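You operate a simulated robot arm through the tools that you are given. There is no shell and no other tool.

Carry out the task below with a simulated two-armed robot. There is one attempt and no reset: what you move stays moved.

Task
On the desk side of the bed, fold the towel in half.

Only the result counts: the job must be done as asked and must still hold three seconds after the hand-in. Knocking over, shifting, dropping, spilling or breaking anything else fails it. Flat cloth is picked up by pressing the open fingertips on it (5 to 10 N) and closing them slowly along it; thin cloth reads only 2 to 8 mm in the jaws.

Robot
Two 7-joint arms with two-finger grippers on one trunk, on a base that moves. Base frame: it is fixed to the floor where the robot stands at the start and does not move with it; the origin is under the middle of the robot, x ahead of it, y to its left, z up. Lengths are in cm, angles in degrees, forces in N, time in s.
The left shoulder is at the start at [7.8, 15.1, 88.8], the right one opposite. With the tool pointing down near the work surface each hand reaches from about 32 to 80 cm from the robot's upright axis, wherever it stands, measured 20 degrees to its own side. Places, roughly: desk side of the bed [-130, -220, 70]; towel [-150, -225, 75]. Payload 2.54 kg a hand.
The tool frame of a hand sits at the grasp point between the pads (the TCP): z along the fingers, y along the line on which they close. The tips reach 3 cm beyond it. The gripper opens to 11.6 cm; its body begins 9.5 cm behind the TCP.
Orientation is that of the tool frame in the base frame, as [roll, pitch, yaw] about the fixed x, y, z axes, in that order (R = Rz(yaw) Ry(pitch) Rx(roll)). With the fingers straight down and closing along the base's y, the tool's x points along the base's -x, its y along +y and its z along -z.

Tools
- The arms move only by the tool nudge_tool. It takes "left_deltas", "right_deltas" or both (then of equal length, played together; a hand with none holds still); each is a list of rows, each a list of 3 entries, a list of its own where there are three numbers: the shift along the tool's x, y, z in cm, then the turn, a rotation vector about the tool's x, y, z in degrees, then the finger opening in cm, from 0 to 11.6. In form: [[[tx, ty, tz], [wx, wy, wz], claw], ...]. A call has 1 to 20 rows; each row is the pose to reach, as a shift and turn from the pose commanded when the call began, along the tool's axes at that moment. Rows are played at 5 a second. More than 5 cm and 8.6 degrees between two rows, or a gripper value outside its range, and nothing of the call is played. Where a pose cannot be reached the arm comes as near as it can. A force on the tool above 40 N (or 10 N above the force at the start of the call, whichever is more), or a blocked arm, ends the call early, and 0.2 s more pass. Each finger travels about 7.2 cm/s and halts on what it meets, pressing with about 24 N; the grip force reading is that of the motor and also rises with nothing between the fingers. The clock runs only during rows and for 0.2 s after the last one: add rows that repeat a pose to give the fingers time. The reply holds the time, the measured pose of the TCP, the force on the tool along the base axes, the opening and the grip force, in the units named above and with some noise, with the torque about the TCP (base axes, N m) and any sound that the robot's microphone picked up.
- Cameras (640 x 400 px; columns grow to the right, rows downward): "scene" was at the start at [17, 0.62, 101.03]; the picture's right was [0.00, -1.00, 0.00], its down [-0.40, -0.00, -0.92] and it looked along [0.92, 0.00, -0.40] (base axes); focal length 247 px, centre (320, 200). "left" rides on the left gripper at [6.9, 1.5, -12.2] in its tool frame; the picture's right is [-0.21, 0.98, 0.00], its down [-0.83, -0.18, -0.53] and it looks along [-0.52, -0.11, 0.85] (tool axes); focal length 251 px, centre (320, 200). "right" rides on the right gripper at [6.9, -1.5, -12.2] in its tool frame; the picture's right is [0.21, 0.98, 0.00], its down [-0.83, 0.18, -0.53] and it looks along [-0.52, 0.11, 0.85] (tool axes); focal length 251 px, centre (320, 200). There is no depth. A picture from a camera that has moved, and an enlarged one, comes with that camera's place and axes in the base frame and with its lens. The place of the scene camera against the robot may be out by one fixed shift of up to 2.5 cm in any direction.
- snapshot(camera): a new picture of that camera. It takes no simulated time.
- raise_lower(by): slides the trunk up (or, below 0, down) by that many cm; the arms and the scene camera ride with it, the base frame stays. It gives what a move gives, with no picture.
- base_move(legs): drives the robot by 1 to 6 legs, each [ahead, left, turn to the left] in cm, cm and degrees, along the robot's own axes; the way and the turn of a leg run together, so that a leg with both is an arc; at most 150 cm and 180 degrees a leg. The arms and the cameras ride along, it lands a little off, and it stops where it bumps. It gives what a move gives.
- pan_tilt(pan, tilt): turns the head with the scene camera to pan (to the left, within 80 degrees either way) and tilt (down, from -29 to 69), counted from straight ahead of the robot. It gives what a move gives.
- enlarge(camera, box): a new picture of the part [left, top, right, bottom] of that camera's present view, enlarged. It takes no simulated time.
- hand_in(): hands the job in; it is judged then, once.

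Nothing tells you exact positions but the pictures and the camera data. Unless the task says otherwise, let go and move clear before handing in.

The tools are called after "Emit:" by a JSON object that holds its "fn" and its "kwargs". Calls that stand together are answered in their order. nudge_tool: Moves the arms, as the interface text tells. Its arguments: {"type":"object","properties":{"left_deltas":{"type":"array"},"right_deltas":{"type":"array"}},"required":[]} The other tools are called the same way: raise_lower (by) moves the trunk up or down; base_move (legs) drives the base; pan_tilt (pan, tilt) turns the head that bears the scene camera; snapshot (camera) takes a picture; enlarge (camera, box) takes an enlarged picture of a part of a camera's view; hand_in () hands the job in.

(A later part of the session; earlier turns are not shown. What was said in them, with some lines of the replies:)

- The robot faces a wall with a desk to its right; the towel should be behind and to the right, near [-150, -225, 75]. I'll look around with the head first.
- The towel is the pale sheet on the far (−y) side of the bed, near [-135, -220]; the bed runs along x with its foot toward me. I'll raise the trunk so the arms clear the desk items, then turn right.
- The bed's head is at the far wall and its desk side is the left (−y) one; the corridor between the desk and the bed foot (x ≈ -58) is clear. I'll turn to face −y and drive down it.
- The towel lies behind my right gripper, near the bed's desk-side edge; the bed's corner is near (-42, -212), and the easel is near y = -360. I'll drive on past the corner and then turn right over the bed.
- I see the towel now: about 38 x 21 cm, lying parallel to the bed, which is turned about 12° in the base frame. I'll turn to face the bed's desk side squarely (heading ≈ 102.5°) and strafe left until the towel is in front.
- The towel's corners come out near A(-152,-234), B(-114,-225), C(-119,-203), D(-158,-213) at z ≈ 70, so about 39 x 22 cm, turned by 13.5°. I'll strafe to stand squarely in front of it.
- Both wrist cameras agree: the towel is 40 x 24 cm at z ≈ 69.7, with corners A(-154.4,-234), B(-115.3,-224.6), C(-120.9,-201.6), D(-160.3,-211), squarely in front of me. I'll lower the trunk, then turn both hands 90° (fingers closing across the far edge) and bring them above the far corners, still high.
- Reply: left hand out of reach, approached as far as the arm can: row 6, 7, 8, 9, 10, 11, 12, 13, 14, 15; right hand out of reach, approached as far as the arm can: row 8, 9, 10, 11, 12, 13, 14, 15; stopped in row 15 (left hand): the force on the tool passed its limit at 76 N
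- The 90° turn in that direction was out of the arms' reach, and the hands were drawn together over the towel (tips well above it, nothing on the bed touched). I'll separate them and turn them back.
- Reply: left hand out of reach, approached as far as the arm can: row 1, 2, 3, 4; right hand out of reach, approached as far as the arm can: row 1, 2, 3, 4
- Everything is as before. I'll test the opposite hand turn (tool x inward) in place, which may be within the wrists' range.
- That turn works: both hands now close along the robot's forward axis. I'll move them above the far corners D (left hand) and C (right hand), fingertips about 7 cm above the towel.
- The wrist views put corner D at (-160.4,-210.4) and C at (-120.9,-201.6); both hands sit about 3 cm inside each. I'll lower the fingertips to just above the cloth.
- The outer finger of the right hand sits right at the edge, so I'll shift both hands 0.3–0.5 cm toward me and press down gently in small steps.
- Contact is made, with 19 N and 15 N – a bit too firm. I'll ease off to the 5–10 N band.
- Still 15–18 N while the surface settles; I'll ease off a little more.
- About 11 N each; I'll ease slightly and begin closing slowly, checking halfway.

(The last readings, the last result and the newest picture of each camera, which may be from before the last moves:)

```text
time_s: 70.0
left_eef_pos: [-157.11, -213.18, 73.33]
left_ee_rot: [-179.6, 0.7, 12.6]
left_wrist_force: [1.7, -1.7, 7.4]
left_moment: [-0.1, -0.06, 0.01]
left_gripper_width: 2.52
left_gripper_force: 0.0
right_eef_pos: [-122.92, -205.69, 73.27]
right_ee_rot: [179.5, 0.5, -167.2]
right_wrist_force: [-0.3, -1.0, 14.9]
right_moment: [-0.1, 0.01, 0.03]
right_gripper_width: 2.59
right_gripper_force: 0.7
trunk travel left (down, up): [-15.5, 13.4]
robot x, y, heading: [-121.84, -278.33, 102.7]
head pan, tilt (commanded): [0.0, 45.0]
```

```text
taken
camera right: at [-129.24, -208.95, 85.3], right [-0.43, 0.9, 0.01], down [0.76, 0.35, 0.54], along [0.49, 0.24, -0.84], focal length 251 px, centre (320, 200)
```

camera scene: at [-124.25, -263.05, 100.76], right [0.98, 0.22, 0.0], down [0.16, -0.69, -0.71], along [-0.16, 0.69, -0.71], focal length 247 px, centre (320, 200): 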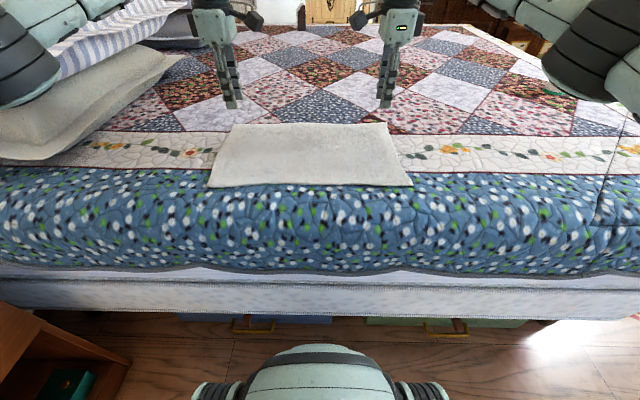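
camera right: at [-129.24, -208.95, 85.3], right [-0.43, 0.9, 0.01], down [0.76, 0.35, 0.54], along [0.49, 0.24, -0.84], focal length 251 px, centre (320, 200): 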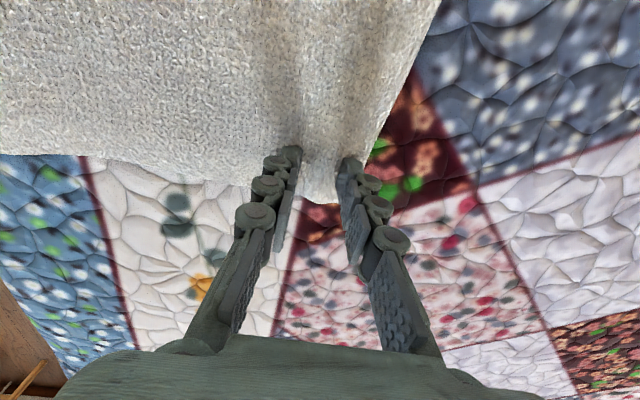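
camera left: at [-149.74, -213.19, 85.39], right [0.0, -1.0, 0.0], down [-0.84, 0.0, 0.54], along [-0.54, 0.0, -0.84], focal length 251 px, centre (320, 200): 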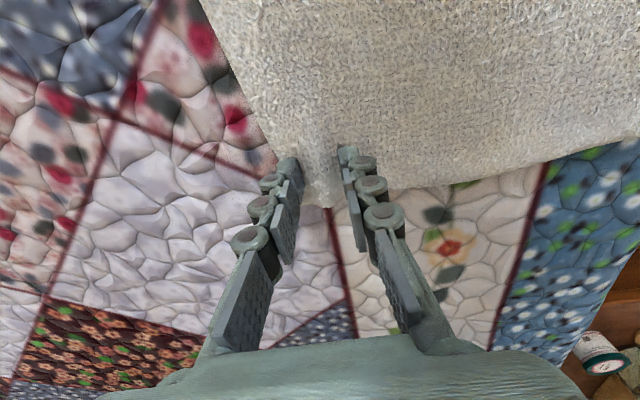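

The cloth is being drawn together between both pairs of fingers. I'll keep closing slowly to the end.

Emit:
{"fn": "nudge_tool", "kwargs": {"left_deltas": [[[0, 0, 0], [0, 0, 0], 2.3], [[0, 0, 0], [0, 0, 0], 2.1], [[0, 0, 0], [0, 0, 0], 1.9], [[0, 0, 0], [0, 0, 0], 1.7], [[0, 0, 0], [0, 0, 0], 1.5], [[0, 0, 0], [0, 0, 0], 1.3], [[0, 0, 0], [0, 0, 0], 1.1], [[0, 0, 0], [0, 0, 0], 0.9], [[0, 0, 0], [0, 0, 0], 0.7], [[0, 0, 0], [0, 0, 0], 0.5], [[0, 0, 0], [0, 0, 0], 0.3], [[0, 0, 0], [0, 0, 0], 0.1], [[0, 0, 0], [0, 0, 0], 0], [[0, 0, 0], [0, 0, 0], 0], [[0, 0, 0], [0, 0, 0], 0]], "right_deltas": [[[0, 0, -0.04], [0, 0, 0], 2.3], [[0, 0, -0.04], [0, 0, 0], 2.1], [[0, 0, -0.04], [0, 0, 0], 1.9], [[0, 0, -0.04], [0, 0, 0], 1.7], [[0, 0, -0.04], [0, 0, 0], 1.5], [[0, 0, -0.04], [0, 0, 0], 1.3], [[0, 0, -0.04], [0, 0, 0], 1.1], [[0, 0, -0.04], [0, 0, 0], 0.9], [[0, 0, -0.04], [0, 0, 0], 0.7], [[0, 0, -0.04], [0, 0, 0], 0.5], [[0, 0, -0.04], [0, 0, 0], 0.3], [[0, 0, -0.04], [0, 0, 0], 0.1], [[0, 0, -0.04], [0, 0, 0], 0], [[0, 0, -0.04], [0, 0, 0], 0], [[0, 0, -0.04], [0, 0, 0], 0]]}}

Emit:
{"fn": "snapshot", "kwargs": {"camera": "left"}}

Emit:
{"fn": "snapshot", "kwargs": {"camera": "right"}}

```text
time_s: 73.2
left_eef_pos: [-156.94, -213.17, 73.17]
left_ee_rot: [-179.8, 0.7, 12.5]
left_wrist_force: [1.7, 0.4, 1.7]
left_moment: [-0.03, -0.03, 0.01]
left_gripper_width: 0.45
left_gripper_force: 23.9
right_eef_pos: [-122.89, -205.67, 73.18]
right_ee_rot: [179.6, 0.5, -167.2]
right_wrist_force: [-2.4, 4.5, 10.2]
right_moment: [0.13, 0.13, -0.01]
right_gripper_width: 0.42
right_gripper_force: 24.4
trunk travel left (down, up): [-15.5, 13.4]
robot x, y, heading: [-122.01, -278.48, 102.7]
head pan, tilt (commanded): [0.0, 45.0]
```

```text
taken
camera left: at [-149.76, -213.11, 85.27], right [0.0, -1.0, 0.0], down [-0.84, 0.0, 0.54], along [-0.54, 0.0, -0.84], focal length 251 px, centre (320, 200)
```

left: 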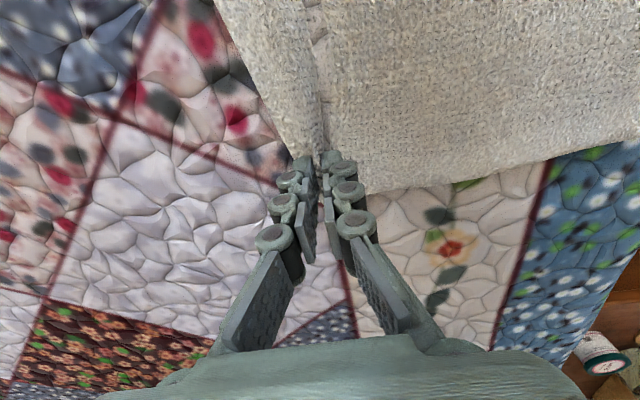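

```text
taken
camera right: at [-129.33, -208.9, 85.21], right [-0.43, 0.9, 0.0], down [0.76, 0.36, 0.54], along [0.49, 0.23, -0.84], focal length 251 px, centre (320, 200)
```

right: 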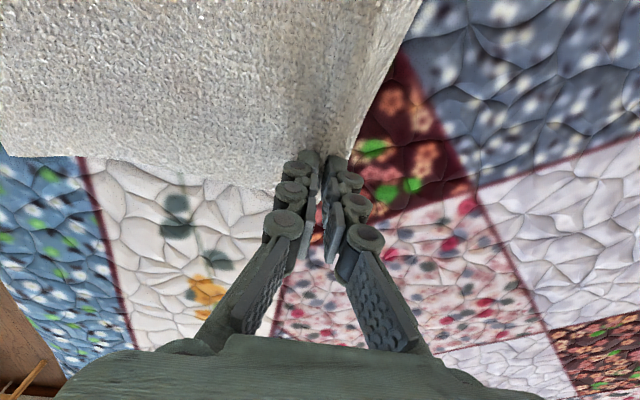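

Both jaws read about 4.4 mm with cloth ridged between them, so the far edge appears gripped. I'll lift 4 cm gently and check.

Emit:
{"fn": "nudge_tool", "kwargs": {"left_deltas": [[[0, 0, -0.5], [0, 0, 0], 0], [[0, 0.1, -1], [0, 0, 0], 0], [[0, 0.2, -1.5], [0, 0, 0], 0], [[0, 0.3, -2], [0, 0, 0], 0], [[0, 0.5, -2.6], [0, 0, 0], 0], [[0, 0.7, -3.2], [0, 0, 0], 0], [[0, 1, -4], [0, 0, 0], 0]], "right_deltas": [[[0, 0, -0.5], [0, 0, 0], 0], [[0, -0.1, -1], [0, 0, 0], 0], [[0, -0.2, -1.5], [0, 0, 0], 0], [[0, -0.3, -2], [0, 0, 0], 0], [[0, -0.5, -2.6], [0, 0, 0], 0], [[0, -0.7, -3.2], [0, 0, 0], 0], [[0, -1, -4], [0, 0, 0], 0]]}}

Emit:
{"fn": "snapshot", "kwargs": {"camera": "left"}}

Emit:
{"fn": "snapshot", "kwargs": {"camera": "right"}}

Emit:
{"fn": "snapshot", "kwargs": {"camera": "scene"}}

```text
time_s: 74.8
left_eef_pos: [-156.67, -214.18, 77.18]
left_ee_rot: [-179.8, 0.7, 12.6]
left_wrist_force: [0.4, -0.3, -0.7]
left_moment: [-0.02, -0.03, -0.01]
left_gripper_width: 0.44
left_gripper_force: 24.1
right_eef_pos: [-122.71, -206.81, 77.23]
right_ee_rot: [179.7, 0.5, -167.1]
right_wrist_force: [0.5, 0.4, -0.4]
right_moment: [0.0, 0.02, 0.0]
right_gripper_width: 0.39
right_gripper_force: 23.7
trunk travel left (down, up): [-15.5, 13.4]
robot x, y, heading: [-121.85, -278.12, 102.5]
head pan, tilt (commanded): [0.0, 45.0]
```

```text
taken
camera left: at [-149.5, -214.16, 89.25], right [0.0, -1.0, 0.0], down [-0.84, 0.0, 0.54], along [-0.54, 0.0, -0.84], focal length 251 px, centre (320, 200)
```

left: 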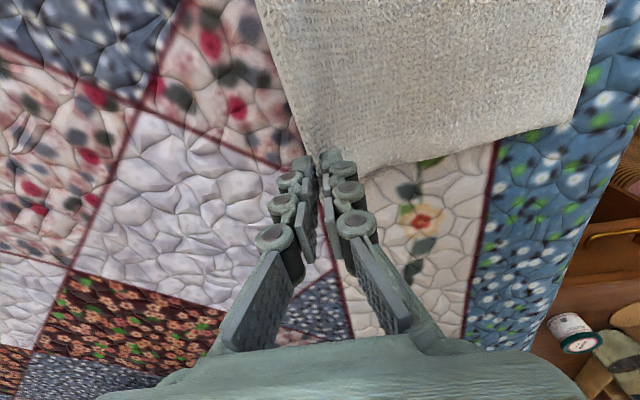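

```text
taken
camera right: at [-129.0, -209.96, 89.16], right [-0.43, 0.9, 0.0], down [0.76, 0.36, 0.54], along [0.49, 0.23, -0.84], focal length 251 px, centre (320, 200)
```

right: 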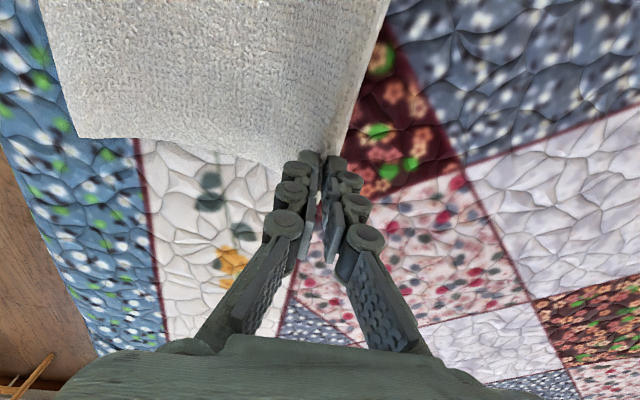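

```text
taken
camera scene: at [-124.25, -263.05, 100.76], right [0.98, 0.22, 0.0], down [0.16, -0.69, -0.71], along [-0.16, 0.69, -0.71], focal length 247 px, centre (320, 200)
```

scene: 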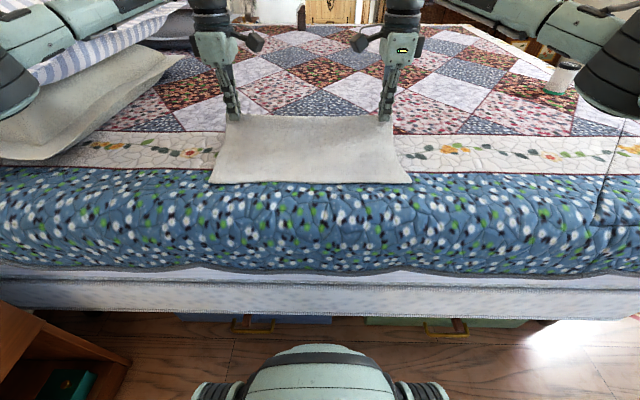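

Both hands hold the far edge and it has lifted cleanly (about 3.4 cm of edge past the pinch). I'll now carry it in an arc over the middle toward the near edge, tilting the fingers slightly forward as it comes over.

Emit:
{"fn": "nudge_tool", "kwargs": {"left_deltas": [[[0, 1, -0.5], [0, 0, 0], 0], [[0, 2.2, -1.0], [0, 0, 0], 0], [[0, 3.5, -1.4], [0, 0, 0], 0], [[0, 5, -1.8], [0, 0, 0], 0], [[0, 6.5, -2.2], [0, 0, 0], 0], [[0, 8, -2.3], [0, 0, 0], 0], [[0, 9.5, -2.2], [5, 0, 0], 0], [[0, 11, -2.0], [10, 0, 0], 0], [[0, 12.3, -1.5], [15, 0, 0], 0], [[0, 13.5, -1.0], [20, 0, 0], 0], [[0, 14.6, -0.3], [25, 0, 0], 0], [[0, 15.6, 0.4], [30, 0, 0], 0]], "right_deltas": [[[0, -1, -0.5], [0, 0, 0], 0], [[0, -2.2, -1.0], [0, 0, 0], 0], [[0, -3.5, -1.4], [0, 0, 0], 0], [[0, -5, -1.8], [0, 0, 0], 0], [[0, -6.5, -2.2], [0, 0, 0], 0], [[0, -8, -2.3], [0, 0, 0], 0], [[0, -9.5, -2.2], [-5, 0, 0], 0], [[0, -11, -2.0], [-10, 0, 0], 0], [[0, -12.3, -1.5], [-15, 0, 0], 0], [[0, -13.5, -1.0], [-20, 0, 0], 0], [[0, -14.6, -0.3], [-25, 0, 0], 0], [[0, -15.6, 0.4], [-30, 0, 0], 0]]}}

Emit:
{"fn": "snapshot", "kwargs": {"camera": "left"}}

Emit:
{"fn": "snapshot", "kwargs": {"camera": "right"}}

Emit:
{"fn": "snapshot", "kwargs": {"camera": "scene"}}

```text
time_s: 77.4
left_eef_pos: [-153.26, -229.22, 76.77]
left_ee_rot: [-149.7, 0.6, 12.5]
left_wrist_force: [1.1, 0.2, 0.5]
left_moment: [-0.14, -0.03, 0.01]
left_gripper_width: 0.4
left_gripper_force: 24.3
right_eef_pos: [-119.11, -221.9, 76.54]
right_ee_rot: [149.6, 0.5, -167.2]
right_wrist_force: [0.0, 0.4, -0.5]
right_moment: [-0.09, -0.01, 0.02]
right_gripper_width: 0.42
right_gripper_force: 24.0
trunk travel left (down, up): [-15.5, 13.4]
robot x, y, heading: [-121.98, -277.99, 102.7]
head pan, tilt (commanded): [0.0, 45.0]
```

```text
taken
camera left: at [-144.84, -235.03, 86.48], right [-0.03, -0.87, -0.49], down [-0.78, -0.29, 0.56], along [-0.63, 0.4, -0.67], focal length 251 px, centre (320, 200)
```

left: 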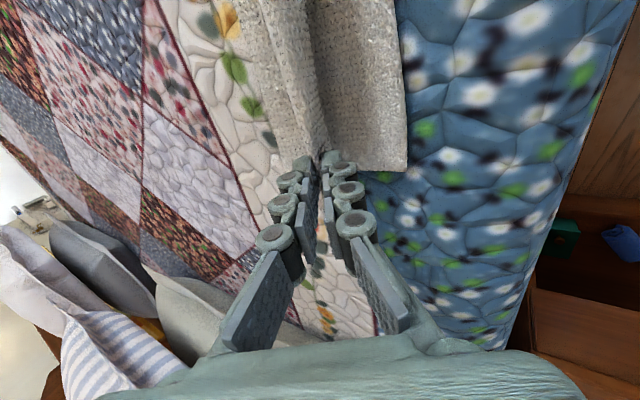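

```text
taken
camera right: at [-124.2, -230.78, 86.21], right [-0.4, 0.77, 0.49], down [0.83, 0.07, 0.56], along [0.4, 0.63, -0.67], focal length 251 px, centre (320, 200)
```

right: 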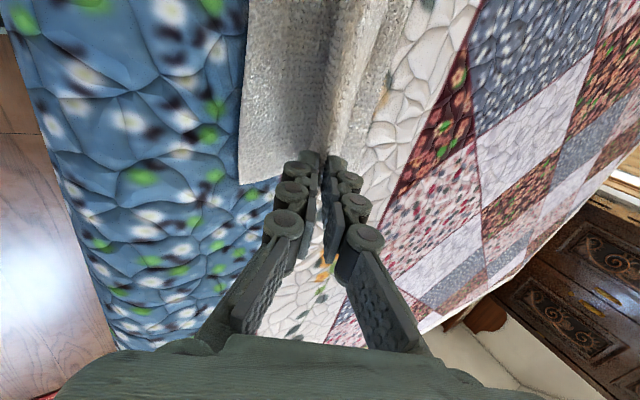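

```text
taken
camera scene: at [-124.25, -263.05, 100.77], right [0.98, 0.22, 0.0], down [0.16, -0.69, -0.71], along [-0.16, 0.69, -0.71], focal length 247 px, centre (320, 200)
```

scene: 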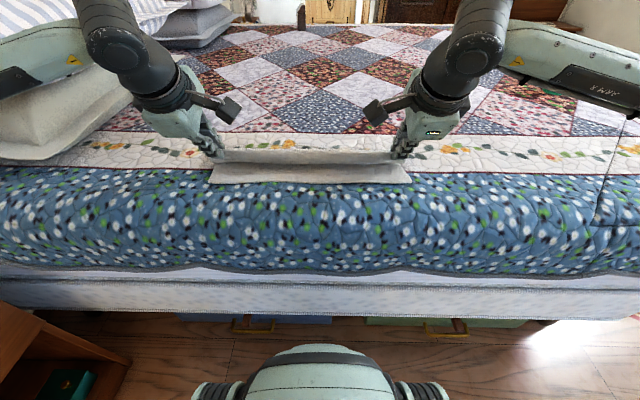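

Emit:
{"fn": "enlarge", "kwargs": {"camera": "scene", "box": [180, 110, 440, 220]}}

Emit:
{"fn": "enlarge", "kwargs": {"camera": "scene", "box": [0, 0, 240, 170]}}

```text
2.46 times, centred on (310, 165) of scene
camera zoom: at [-124.25, -263.05, 100.77], right [0.98, 0.22, 0.0], down [0.16, -0.69, -0.71], along [-0.16, 0.69, -0.71], focal length 608 px, centre (345, 286)
```

zoom: 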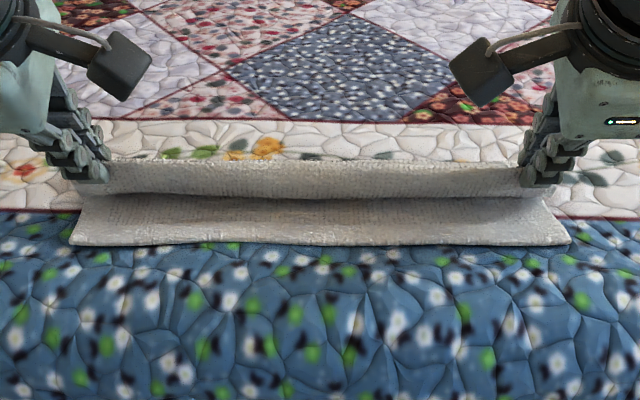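

```text
2.35 times, centred on (120, 85) of scene
camera zoom: at [-124.25, -263.05, 100.77], right [0.98, 0.22, 0.0], down [0.16, -0.69, -0.71], along [-0.16, 0.69, -0.71], focal length 581 px, centre (791, 471)
```

zoom: 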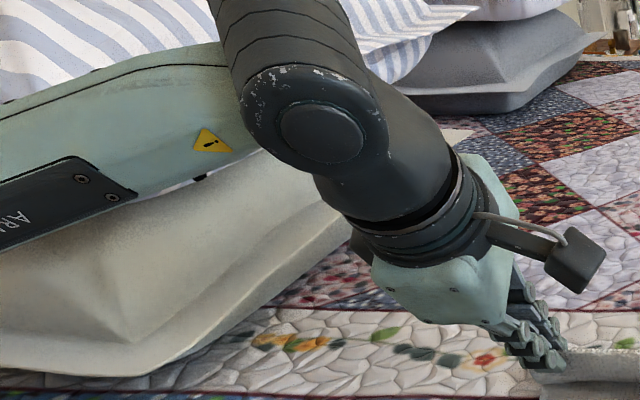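

Emit:
{"fn": "enlarge", "kwargs": {"camera": "left", "box": [220, 0, 440, 200]}}

Emit:
{"fn": "enlarge", "kwargs": {"camera": "right", "box": [220, 0, 440, 200]}}

```text
2.00 times, centred on (330, 100) of left
camera zoom: at [-144.84, -235.03, 86.48], right [-0.03, -0.87, -0.49], down [-0.78, -0.29, 0.56], along [-0.63, 0.4, -0.67], focal length 503 px, centre (300, 400)
```

zoom: 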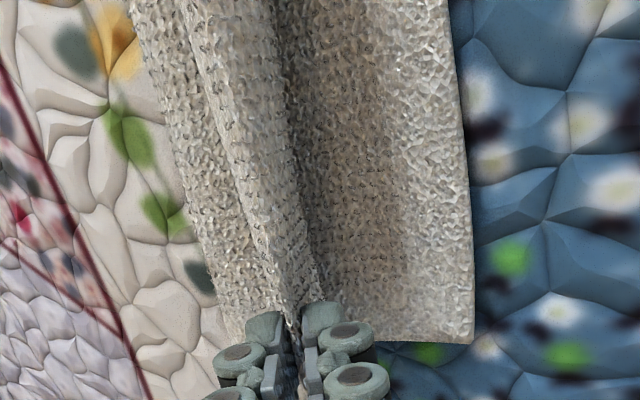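

```text
2.00 times, centred on (330, 100) of right
camera zoom: at [-124.2, -230.78, 86.21], right [-0.4, 0.77, 0.49], down [0.83, 0.07, 0.56], along [0.4, 0.63, -0.67], focal length 503 px, centre (300, 400)
```

zoom: 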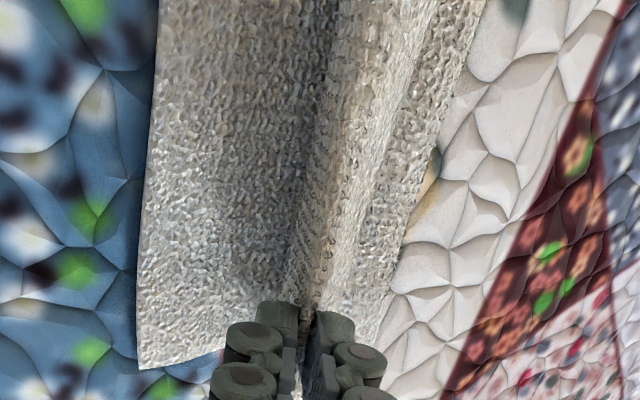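

The edge has come over, with a ~3 cm strip turned up at the pinch line. I'll lower the edge onto the near half so it nearly meets the near edge.

Emit:
{"fn": "nudge_tool", "kwargs": {"left_deltas": [[[0, 0.5, 0], [0, 0, 0], 0], [[0, 0.7, 0.5], [0, 0, 0], 0]], "right_deltas": [[[0, -0.5, 0], [0, 0, 0], 0], [[0, -0.7, 0.5], [0, 0, 0], 0]]}}

```text
time_s: 78.0
left_eef_pos: [-153.34, -229.58, 76.09]
left_ee_rot: [-149.7, 0.7, 12.7]
left_wrist_force: [1.2, 0.3, 0.2]
left_moment: [-0.06, -0.02, 0.0]
left_gripper_width: 0.42
left_gripper_force: 24.1
right_eef_pos: [-119.18, -222.19, 75.72]
right_ee_rot: [149.8, 0.5, -167.2]
right_wrist_force: [-0.2, 0.1, -0.1]
right_moment: [-0.07, -0.01, 0.02]
right_gripper_width: 0.42
right_gripper_force: 23.8
trunk travel left (down, up): [-15.5, 13.4]
robot x, y, heading: [-122.52, -278.07, 102.6]
head pan, tilt (commanded): [0.0, 45.0]
```

Emit:
{"fn": "nudge_tool", "kwargs": {"left_deltas": [[[0, 0.5, 0.2], [0, 0, 0], 0], [[0, 0.95, 0.5], [0, 0, 0], 0], [[0, 1.4, 0.75], [0, 0, 0], 0], [[0, 1.85, 1.0], [0, 0, 0], 0], [[0, 1.85, 1.0], [0, 0, 0], 0]], "right_deltas": [[[0, -0.5, 0.1], [0, 0, 0], 0], [[0, -0.9, 0.3], [0, 0, 0], 0], [[0, -1.3, 0.55], [0, 0, 0], 0], [[0, -1.7, 0.75], [0, 0, 0], 0], [[0, -1.7, 0.75], [0, 0, 0], 0]]}}

Emit:
{"fn": "enlarge", "kwargs": {"camera": "scene", "box": [180, 110, 440, 220]}}

Emit:
{"fn": "snapshot", "kwargs": {"camera": "left"}}

Emit:
{"fn": "snapshot", "kwargs": {"camera": "right"}}

```text
time_s: 79.2
left_eef_pos: [-153.05, -230.73, 74.18]
left_ee_rot: [-149.8, 0.7, 12.6]
left_wrist_force: [-0.7, 0.3, 1.1]
left_moment: [-0.08, -0.01, 0.02]
left_gripper_width: 0.41
left_gripper_force: 23.5
right_eef_pos: [-118.99, -223.17, 74.56]
right_ee_rot: [149.7, 0.5, -167.2]
right_wrist_force: [-1.0, -0.4, 0.9]
right_moment: [-0.06, 0.0, -0.01]
right_gripper_width: 0.39
right_gripper_force: 23.8
trunk travel left (down, up): [-15.5, 13.4]
robot x, y, heading: [-122.05, -278.32, 102.9]
head pan, tilt (commanded): [0.0, 45.0]
```

```text
2.46 times, centred on (310, 165) of scene
camera zoom: at [-124.25, -263.05, 100.77], right [0.98, 0.22, 0.0], down [0.16, -0.69, -0.71], along [-0.16, 0.69, -0.71], focal length 608 px, centre (345, 286)
```

zoom: 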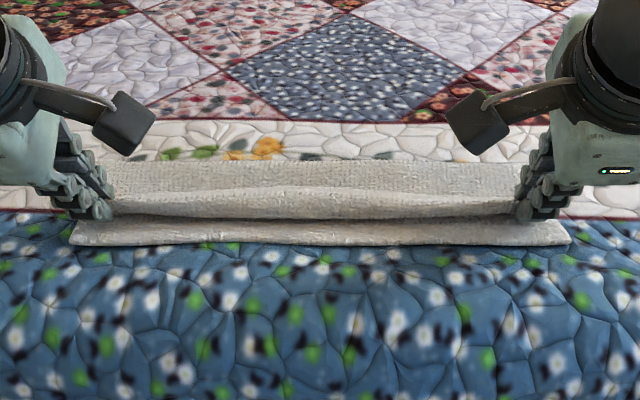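

```text
taken
camera left: at [-144.58, -236.44, 83.84], right [-0.03, -0.87, -0.49], down [-0.78, -0.29, 0.56], along [-0.63, 0.4, -0.67], focal length 251 px, centre (320, 200)
```

left: 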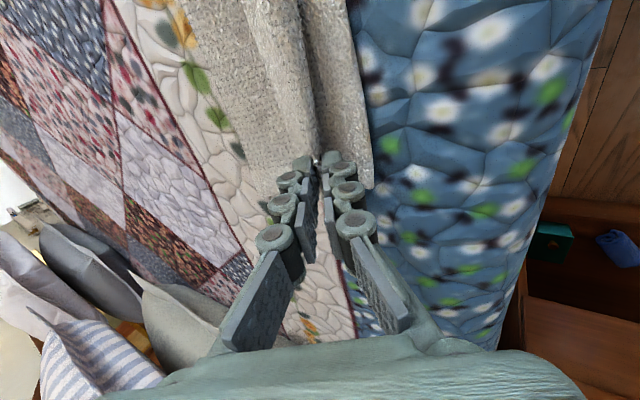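

```text
taken
camera right: at [-123.98, -232.17, 83.99], right [-0.4, 0.77, 0.49], down [0.83, 0.07, 0.56], along [0.4, 0.63, -0.67], focal length 251 px, centre (320, 200)
```

right: 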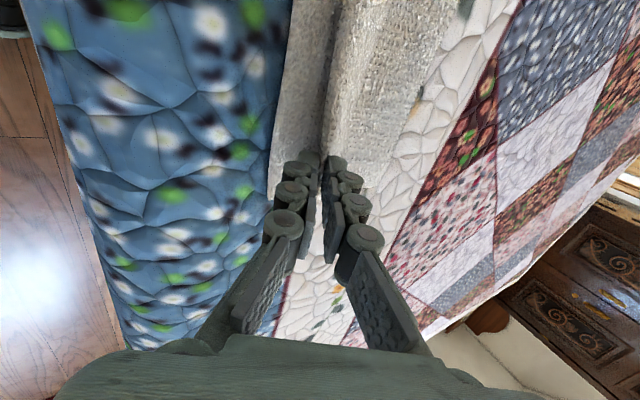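

The crest line is about 3 cm inside the near edge, as planned so that the turned strip, once laid out flat, meets the edge. I'll settle slightly and open the fingers gently.

Emit:
{"fn": "nudge_tool", "kwargs": {"left_deltas": [[[0, 0.15, 0.26], [0, 0, 0], 0], [[0, 0.15, 0.26], [0, 0, 0], 0.4], [[0, 0.15, 0.26], [0, 0, 0], 0.8], [[0, 0.15, 0.26], [0, 0, 0], 1.2], [[0, 0.1, 0.1], [0, 0, 0], 1.6], [[0, 0, 0], [0, 0, 0], 2.0], [[0, 0, 0], [0, 0, 0], 2.0]], "right_deltas": [[[0, -0.3, 0.5], [0, 0, 0], 0], [[0, -0.3, 0.5], [0, 0, 0], 0.4], [[0, -0.3, 0.5], [0, 0, 0], 0.8], [[0, -0.3, 0.5], [0, 0, 0], 1.2], [[0, -0.2, 0.3], [0, 0, 0], 1.6], [[0, -0.15, 0.2], [0, 0, 0], 2.0], [[0, -0.15, 0.2], [0, 0, 0], 2.0]]}}

Emit:
{"fn": "enlarge", "kwargs": {"camera": "scene", "box": [180, 110, 440, 220]}}

Emit:
{"fn": "enlarge", "kwargs": {"camera": "left", "box": [220, 0, 440, 200]}}

Emit:
{"fn": "enlarge", "kwargs": {"camera": "right", "box": [220, 0, 440, 200]}}

```text
time_s: 80.8
left_eef_pos: [-153.04, -230.63, 74.22]
left_ee_rot: [-149.8, 0.7, 12.7]
left_wrist_force: [0.4, 0.7, -0.1]
left_moment: [-0.04, 0.01, 0.01]
left_gripper_width: 1.99
left_gripper_force: 0.1
right_eef_pos: [-119.01, -223.23, 74.12]
right_ee_rot: [149.6, 0.4, -167.3]
right_wrist_force: [0.6, 0.1, 0.4]
right_moment: [-0.01, -0.01, -0.02]
right_gripper_width: 2.0
right_gripper_force: 0.0
trunk travel left (down, up): [-15.5, 13.4]
robot x, y, heading: [-121.72, -278.36, 102.6]
head pan, tilt (commanded): [0.0, 45.0]
```

```text
2.46 times, centred on (310, 165) of scene
camera zoom: at [-124.25, -263.05, 100.76], right [0.98, 0.22, 0.0], down [0.16, -0.69, -0.71], along [-0.16, 0.69, -0.71], focal length 608 px, centre (345, 286)
```

zoom: 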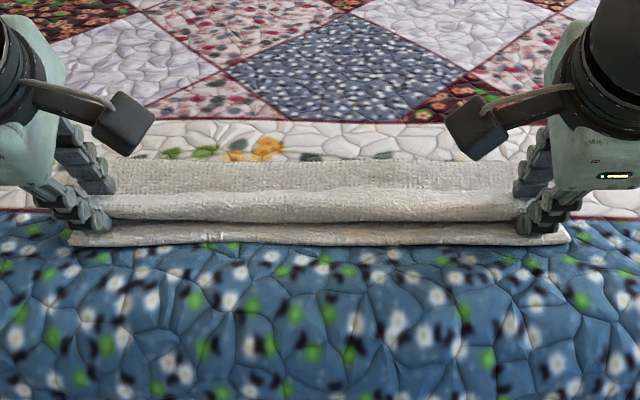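

```text
2.00 times, centred on (330, 100) of left
camera zoom: at [-144.59, -236.5, 83.84], right [-0.03, -0.87, -0.49], down [-0.78, -0.29, 0.56], along [-0.63, 0.4, -0.67], focal length 503 px, centre (300, 400)
```

zoom: 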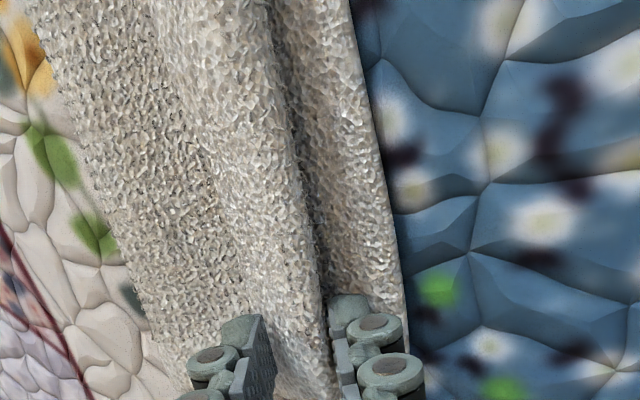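

```text
2.00 times, centred on (330, 100) of right
camera zoom: at [-123.99, -232.2, 83.67], right [-0.4, 0.77, 0.49], down [0.83, 0.07, 0.56], along [0.4, 0.63, -0.67], focal length 503 px, centre (300, 400)
```

zoom: 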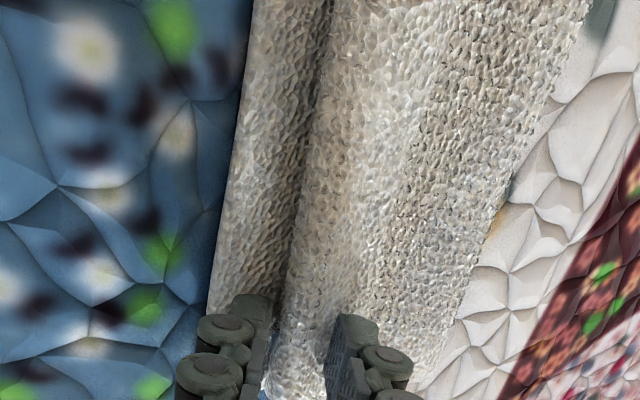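

Both jaws are open and the cloth has dropped. I'll withdraw slowly along the fingers and look.

Emit:
{"fn": "nudge_tool", "kwargs": {"left_deltas": [[[0, 0, -0.5], [0, 0, 0], 2.2], [[0, 0, -1], [0, 0, 0], 2.4], [[0, 0, -1.6], [0, 0, 0], 2.6], [[0, 0, -2.4], [0, 0, 0], 2.8], [[0, 0, -3.4], [0, 0, 0], 3], [[0, 0, -4.6], [0, 0, 0], 3], [[0, 0, -6], [0, 0, 0], 3], [[0, 0, -8], [0, 0, 0], 3]], "right_deltas": [[[0, 0, -0.5], [0, 0, 0], 2.2], [[0, 0, -1], [0, 0, 0], 2.4], [[0, 0, -1.6], [0, 0, 0], 2.6], [[0, 0, -2.4], [0, 0, 0], 2.8], [[0, 0, -3.4], [0, 0, 0], 3], [[0, 0, -4.6], [0, 0, 0], 3], [[0, 0, -6], [0, 0, 0], 3], [[0, 0, -8], [0, 0, 0], 3]]}}

Emit:
{"fn": "enlarge", "kwargs": {"camera": "scene", "box": [180, 110, 440, 220]}}

Emit:
{"fn": "snapshot", "kwargs": {"camera": "left"}}

Emit:
{"fn": "snapshot", "kwargs": {"camera": "right"}}

```text
time_s: 82.6
left_eef_pos: [-152.04, -234.64, 80.89]
left_ee_rot: [-150.0, 0.6, 12.6]
left_wrist_force: [-0.9, -0.3, -0.3]
left_moment: [-0.01, 0.02, -0.01]
left_gripper_width: 3.01
left_gripper_force: 0.1
right_eef_pos: [-118.12, -227.15, 81.07]
right_ee_rot: [149.7, 0.6, -167.2]
right_wrist_force: [0.8, -0.2, 0.1]
right_moment: [-0.04, 0.0, -0.03]
right_gripper_width: 3.01
right_gripper_force: 0.1
trunk travel left (down, up): [-15.5, 13.4]
robot x, y, heading: [-122.13, -277.86, 102.6]
head pan, tilt (commanded): [0.0, 45.0]
```

```text
2.46 times, centred on (310, 165) of scene
camera zoom: at [-124.25, -263.05, 100.76], right [0.98, 0.22, 0.0], down [0.16, -0.69, -0.71], along [-0.16, 0.69, -0.71], focal length 608 px, centre (345, 286)
```

zoom: 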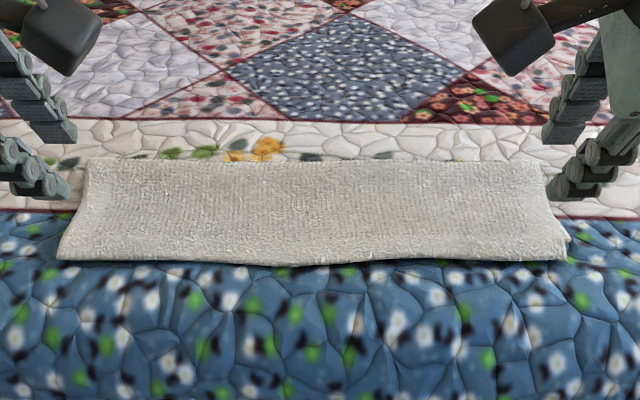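

```text
taken
camera left: at [-143.63, -240.32, 90.57], right [-0.03, -0.87, -0.49], down [-0.78, -0.29, 0.56], along [-0.63, 0.4, -0.67], focal length 251 px, centre (320, 200)
```

left: 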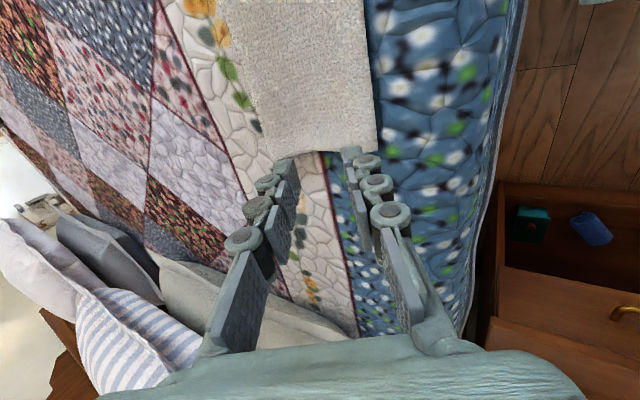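

```text
taken
camera right: at [-123.2, -236.15, 90.65], right [-0.4, 0.77, 0.49], down [0.83, 0.07, 0.56], along [0.4, 0.63, -0.67], focal length 251 px, centre (320, 200)
```

right: 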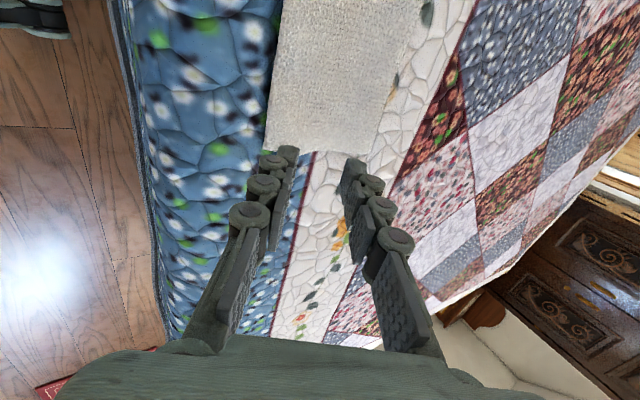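

The hem sprang flat by itself: the towel now lies doubled over, the top edge about 2 cm past the near edge. I'll lift the hands well clear and inspect more closely.

Emit:
{"fn": "nudge_tool", "kwargs": {"left_deltas": [[[0, -0.5, -2], [-5, 0, 0], 3], [[0, -1, -4], [-10, 0, 0], 3], [[0, -1.5, -6], [-15, 0, 0], 3], [[0, -2, -8], [-20, 0, 0], 3], [[0, -2.5, -10], [-25, 0, 0], 3], [[0, -3, -12], [-30, 0, 0], 3], [[0, -3, -12], [-30, 0, 0], 3]], "right_deltas": [[[0, 0.5, -2], [5, 0, 0], 3], [[0, 1, -4], [10, 0, 0], 3], [[0, 1.5, -6], [15, 0, 0], 3], [[0, 2, -8], [20, 0, 0], 3], [[0, 2.5, -10], [25, 0, 0], 3], [[0, 3, -12], [30, 0, 0], 3], [[0, 3, -12], [30, 0, 0], 3]]}}

Emit:
{"fn": "snapshot", "kwargs": {"camera": "scene"}}

Emit:
{"fn": "enlarge", "kwargs": {"camera": "scene", "box": [190, 130, 430, 230]}}

Emit:
{"fn": "snapshot", "kwargs": {"camera": "left"}}

Emit:
{"fn": "snapshot", "kwargs": {"camera": "right"}}

```text
time_s: 84.2
left_eef_pos: [-151.27, -237.9, 92.77]
left_ee_rot: [-179.9, 0.7, 12.5]
left_wrist_force: [0.3, 0.9, 0.0]
left_moment: [0.01, -0.01, 0.01]
left_gripper_width: 2.99
left_gripper_force: 0.0
right_eef_pos: [-117.59, -230.77, 92.83]
right_ee_rot: [179.8, 0.4, -167.2]
right_wrist_force: [0.1, -0.6, 0.1]
right_moment: [-0.01, 0.01, 0.01]
right_gripper_width: 3.0
right_gripper_force: 0.0
trunk travel left (down, up): [-15.5, 13.4]
robot x, y, heading: [-121.95, -278.21, 102.4]
head pan, tilt (commanded): [0.0, 45.0]
```

```text
taken
camera scene: at [-124.25, -263.05, 100.76], right [0.98, 0.22, 0.0], down [0.16, -0.69, -0.71], along [-0.16, 0.69, -0.71], focal length 247 px, centre (320, 200)
```

scene: 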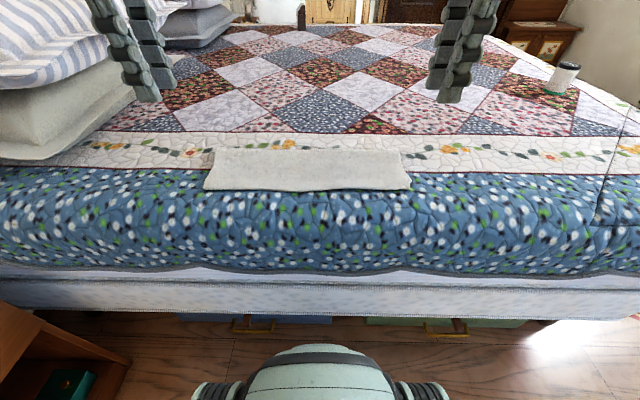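

```text
2.67 times, centred on (310, 180) of scene
camera zoom: at [-124.25, -263.05, 100.76], right [0.98, 0.22, 0.0], down [0.16, -0.69, -0.71], along [-0.16, 0.69, -0.71], focal length 659 px, centre (347, 253)
```

zoom: 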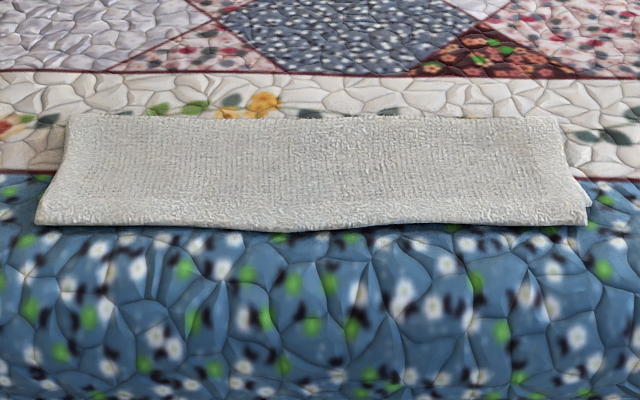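

```text
taken
camera left: at [-144.05, -237.87, 104.93], right [0.0, -1.0, 0.0], down [-0.84, 0.0, 0.54], along [-0.54, 0.0, -0.84], focal length 251 px, centre (320, 200)
```

left: 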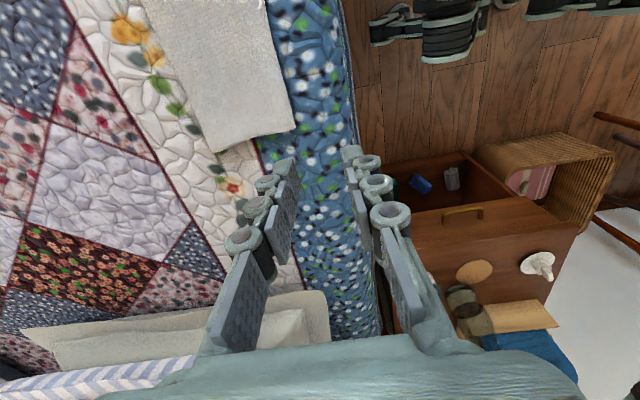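

```text
taken
camera right: at [-123.89, -233.97, 104.94], right [-0.43, 0.9, 0.0], down [0.76, 0.36, 0.54], along [0.49, 0.23, -0.84], focal length 251 px, centre (320, 200)
```

right: 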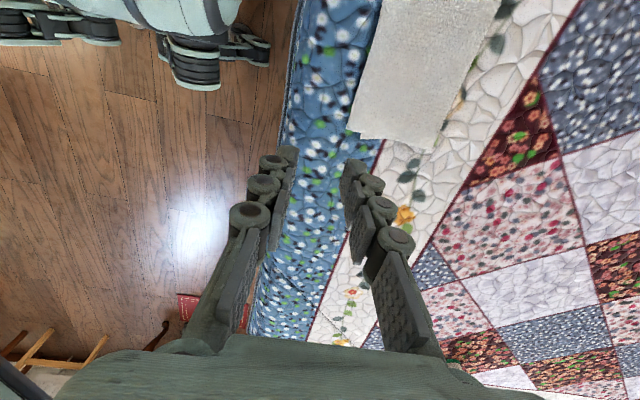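

Emit:
{"fn": "enlarge", "kwargs": {"camera": "right", "box": [310, 60, 470, 160]}}

Emit:
{"fn": "enlarge", "kwargs": {"camera": "left", "box": [180, 70, 340, 170]}}

Emit:
{"fn": "enlarge", "kwargs": {"camera": "scene", "box": [360, 150, 440, 200]}}

Emit:
{"fn": "enlarge", "kwargs": {"camera": "scene", "box": [190, 150, 270, 200]}}

```text
4.00 times, centred on (390, 110) of right
camera zoom: at [-123.89, -233.97, 104.94], right [-0.43, 0.9, 0.0], down [0.76, 0.36, 0.54], along [0.49, 0.23, -0.84], focal length 1006 px, centre (40, 560)
```

zoom: 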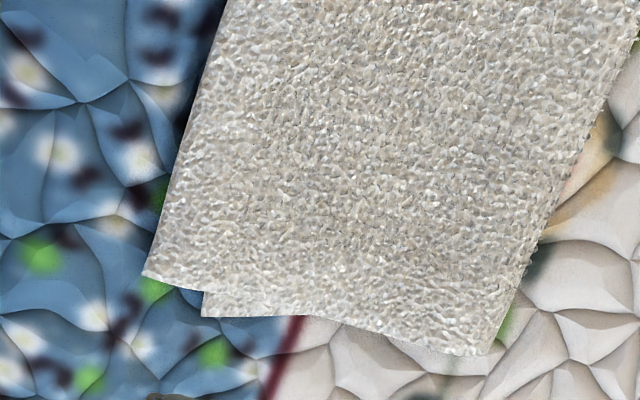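

```text
4.00 times, centred on (260, 120) of left
camera zoom: at [-144.05, -237.87, 104.93], right [0.0, -1.0, 0.0], down [-0.84, 0.0, 0.54], along [-0.54, 0.0, -0.84], focal length 1006 px, centre (560, 520)
```

zoom: 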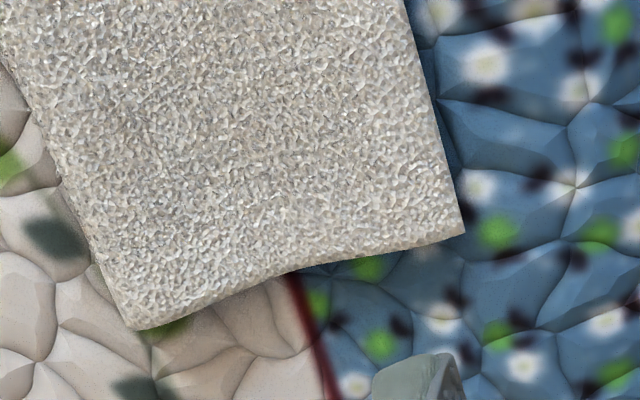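

```text
8.00 times, centred on (400, 175) of scene
camera zoom: at [-124.25, -263.05, 100.76], right [0.98, 0.22, 0.0], down [0.16, -0.69, -0.71], along [-0.16, 0.69, -0.71], focal length 1977 px, centre (-320, 400)
```

zoom: 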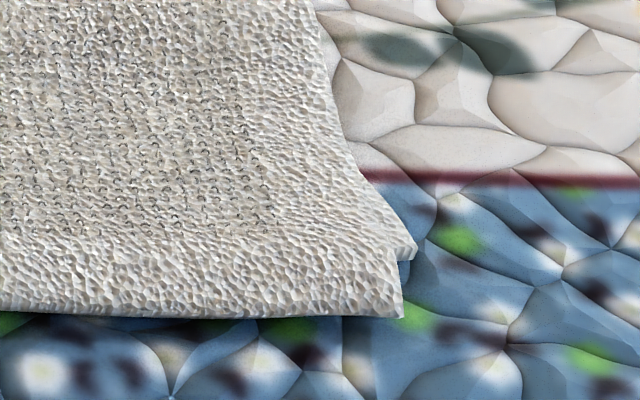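

```text
8.00 times, centred on (230, 175) of scene
camera zoom: at [-124.25, -263.05, 100.76], right [0.98, 0.22, 0.0], down [0.16, -0.69, -0.71], along [-0.16, 0.69, -0.71], focal length 1977 px, centre (1040, 400)
```

zoom: 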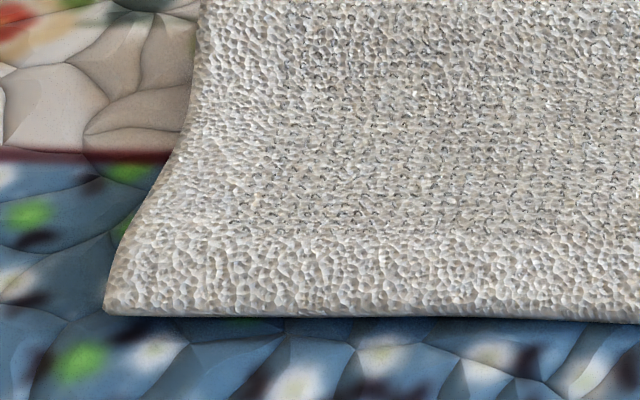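

The towel is neatly doubled over along its length: crease straight, side ends aligned within about 1 cm, top edge about 2 cm past the lower one, lying flat on the bed. Nothing else has moved, so I'll raise the arms further clear and take a last look.

Emit:
{"fn": "raise_lower", "kwargs": {"by": 8}}

Emit:
{"fn": "snapshot", "kwargs": {"camera": "scene"}}

```text
time_s: 85.4
left_eef_pos: [-151.29, -237.76, 100.86]
left_ee_rot: [-179.9, 0.7, 12.6]
left_wrist_force: [0.5, 0.0, 0.3]
left_moment: [0.01, 0.01, -0.01]
left_gripper_width: 2.99
left_gripper_force: 0.0
right_eef_pos: [-117.52, -230.75, 100.96]
right_ee_rot: [179.7, 0.5, -167.1]
right_wrist_force: [-0.2, -0.1, -0.4]
right_moment: [0.01, -0.04, 0.02]
right_gripper_width: 3.0
right_gripper_force: 0.0
trunk travel left (down, up): [-23.5, 5.4]
robot x, y, heading: [-121.9, -278.1, 102.5]
head pan, tilt (commanded): [0.0, 45.0]
```

```text
taken
camera scene: at [-124.25, -263.03, 108.75], right [0.98, 0.22, 0.0], down [0.16, -0.69, -0.71], along [-0.16, 0.69, -0.71], focal length 247 px, centre (320, 200)
```

scene: 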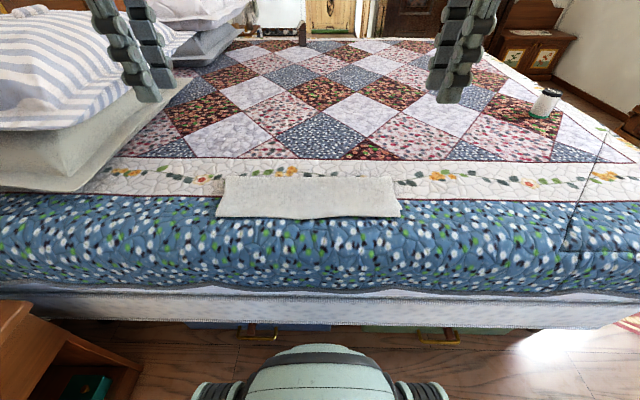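

The towel lies folded in half, flat and still on the desk side of the bed. The hands are empty and well clear, and the pillow, the jar and everything else are where they were, so I'm handing it in.

Emit:
{"fn": "hand_in", "kwargs": {}}

```text
The job is handed in.
```

The towel on the desk side of the bed is folded in half, and I handed the job in. No verdict came back, so I can't say whether it passed.

- **Fold:** It is folded lengthwise, far edge brought over to the near edge. It lies flat, and the crease is straight.
- **Alignment:** The top edge runs about 2 to 2.5 cm past the lower one. The one end I could measure is about 1 cm out sideways.
- **Slip on the way:** My first attempt to turn the hands was out of reach. They swung together above the bed and bumped each other, with a force spike of 76 N. Nothing on the bed was touched.
- **Surroundings:** In the last pictures the pillows and the jar on the bed look unmoved. I saw nothing else disturbed. Both hands are open and about 30 cm above the bed.
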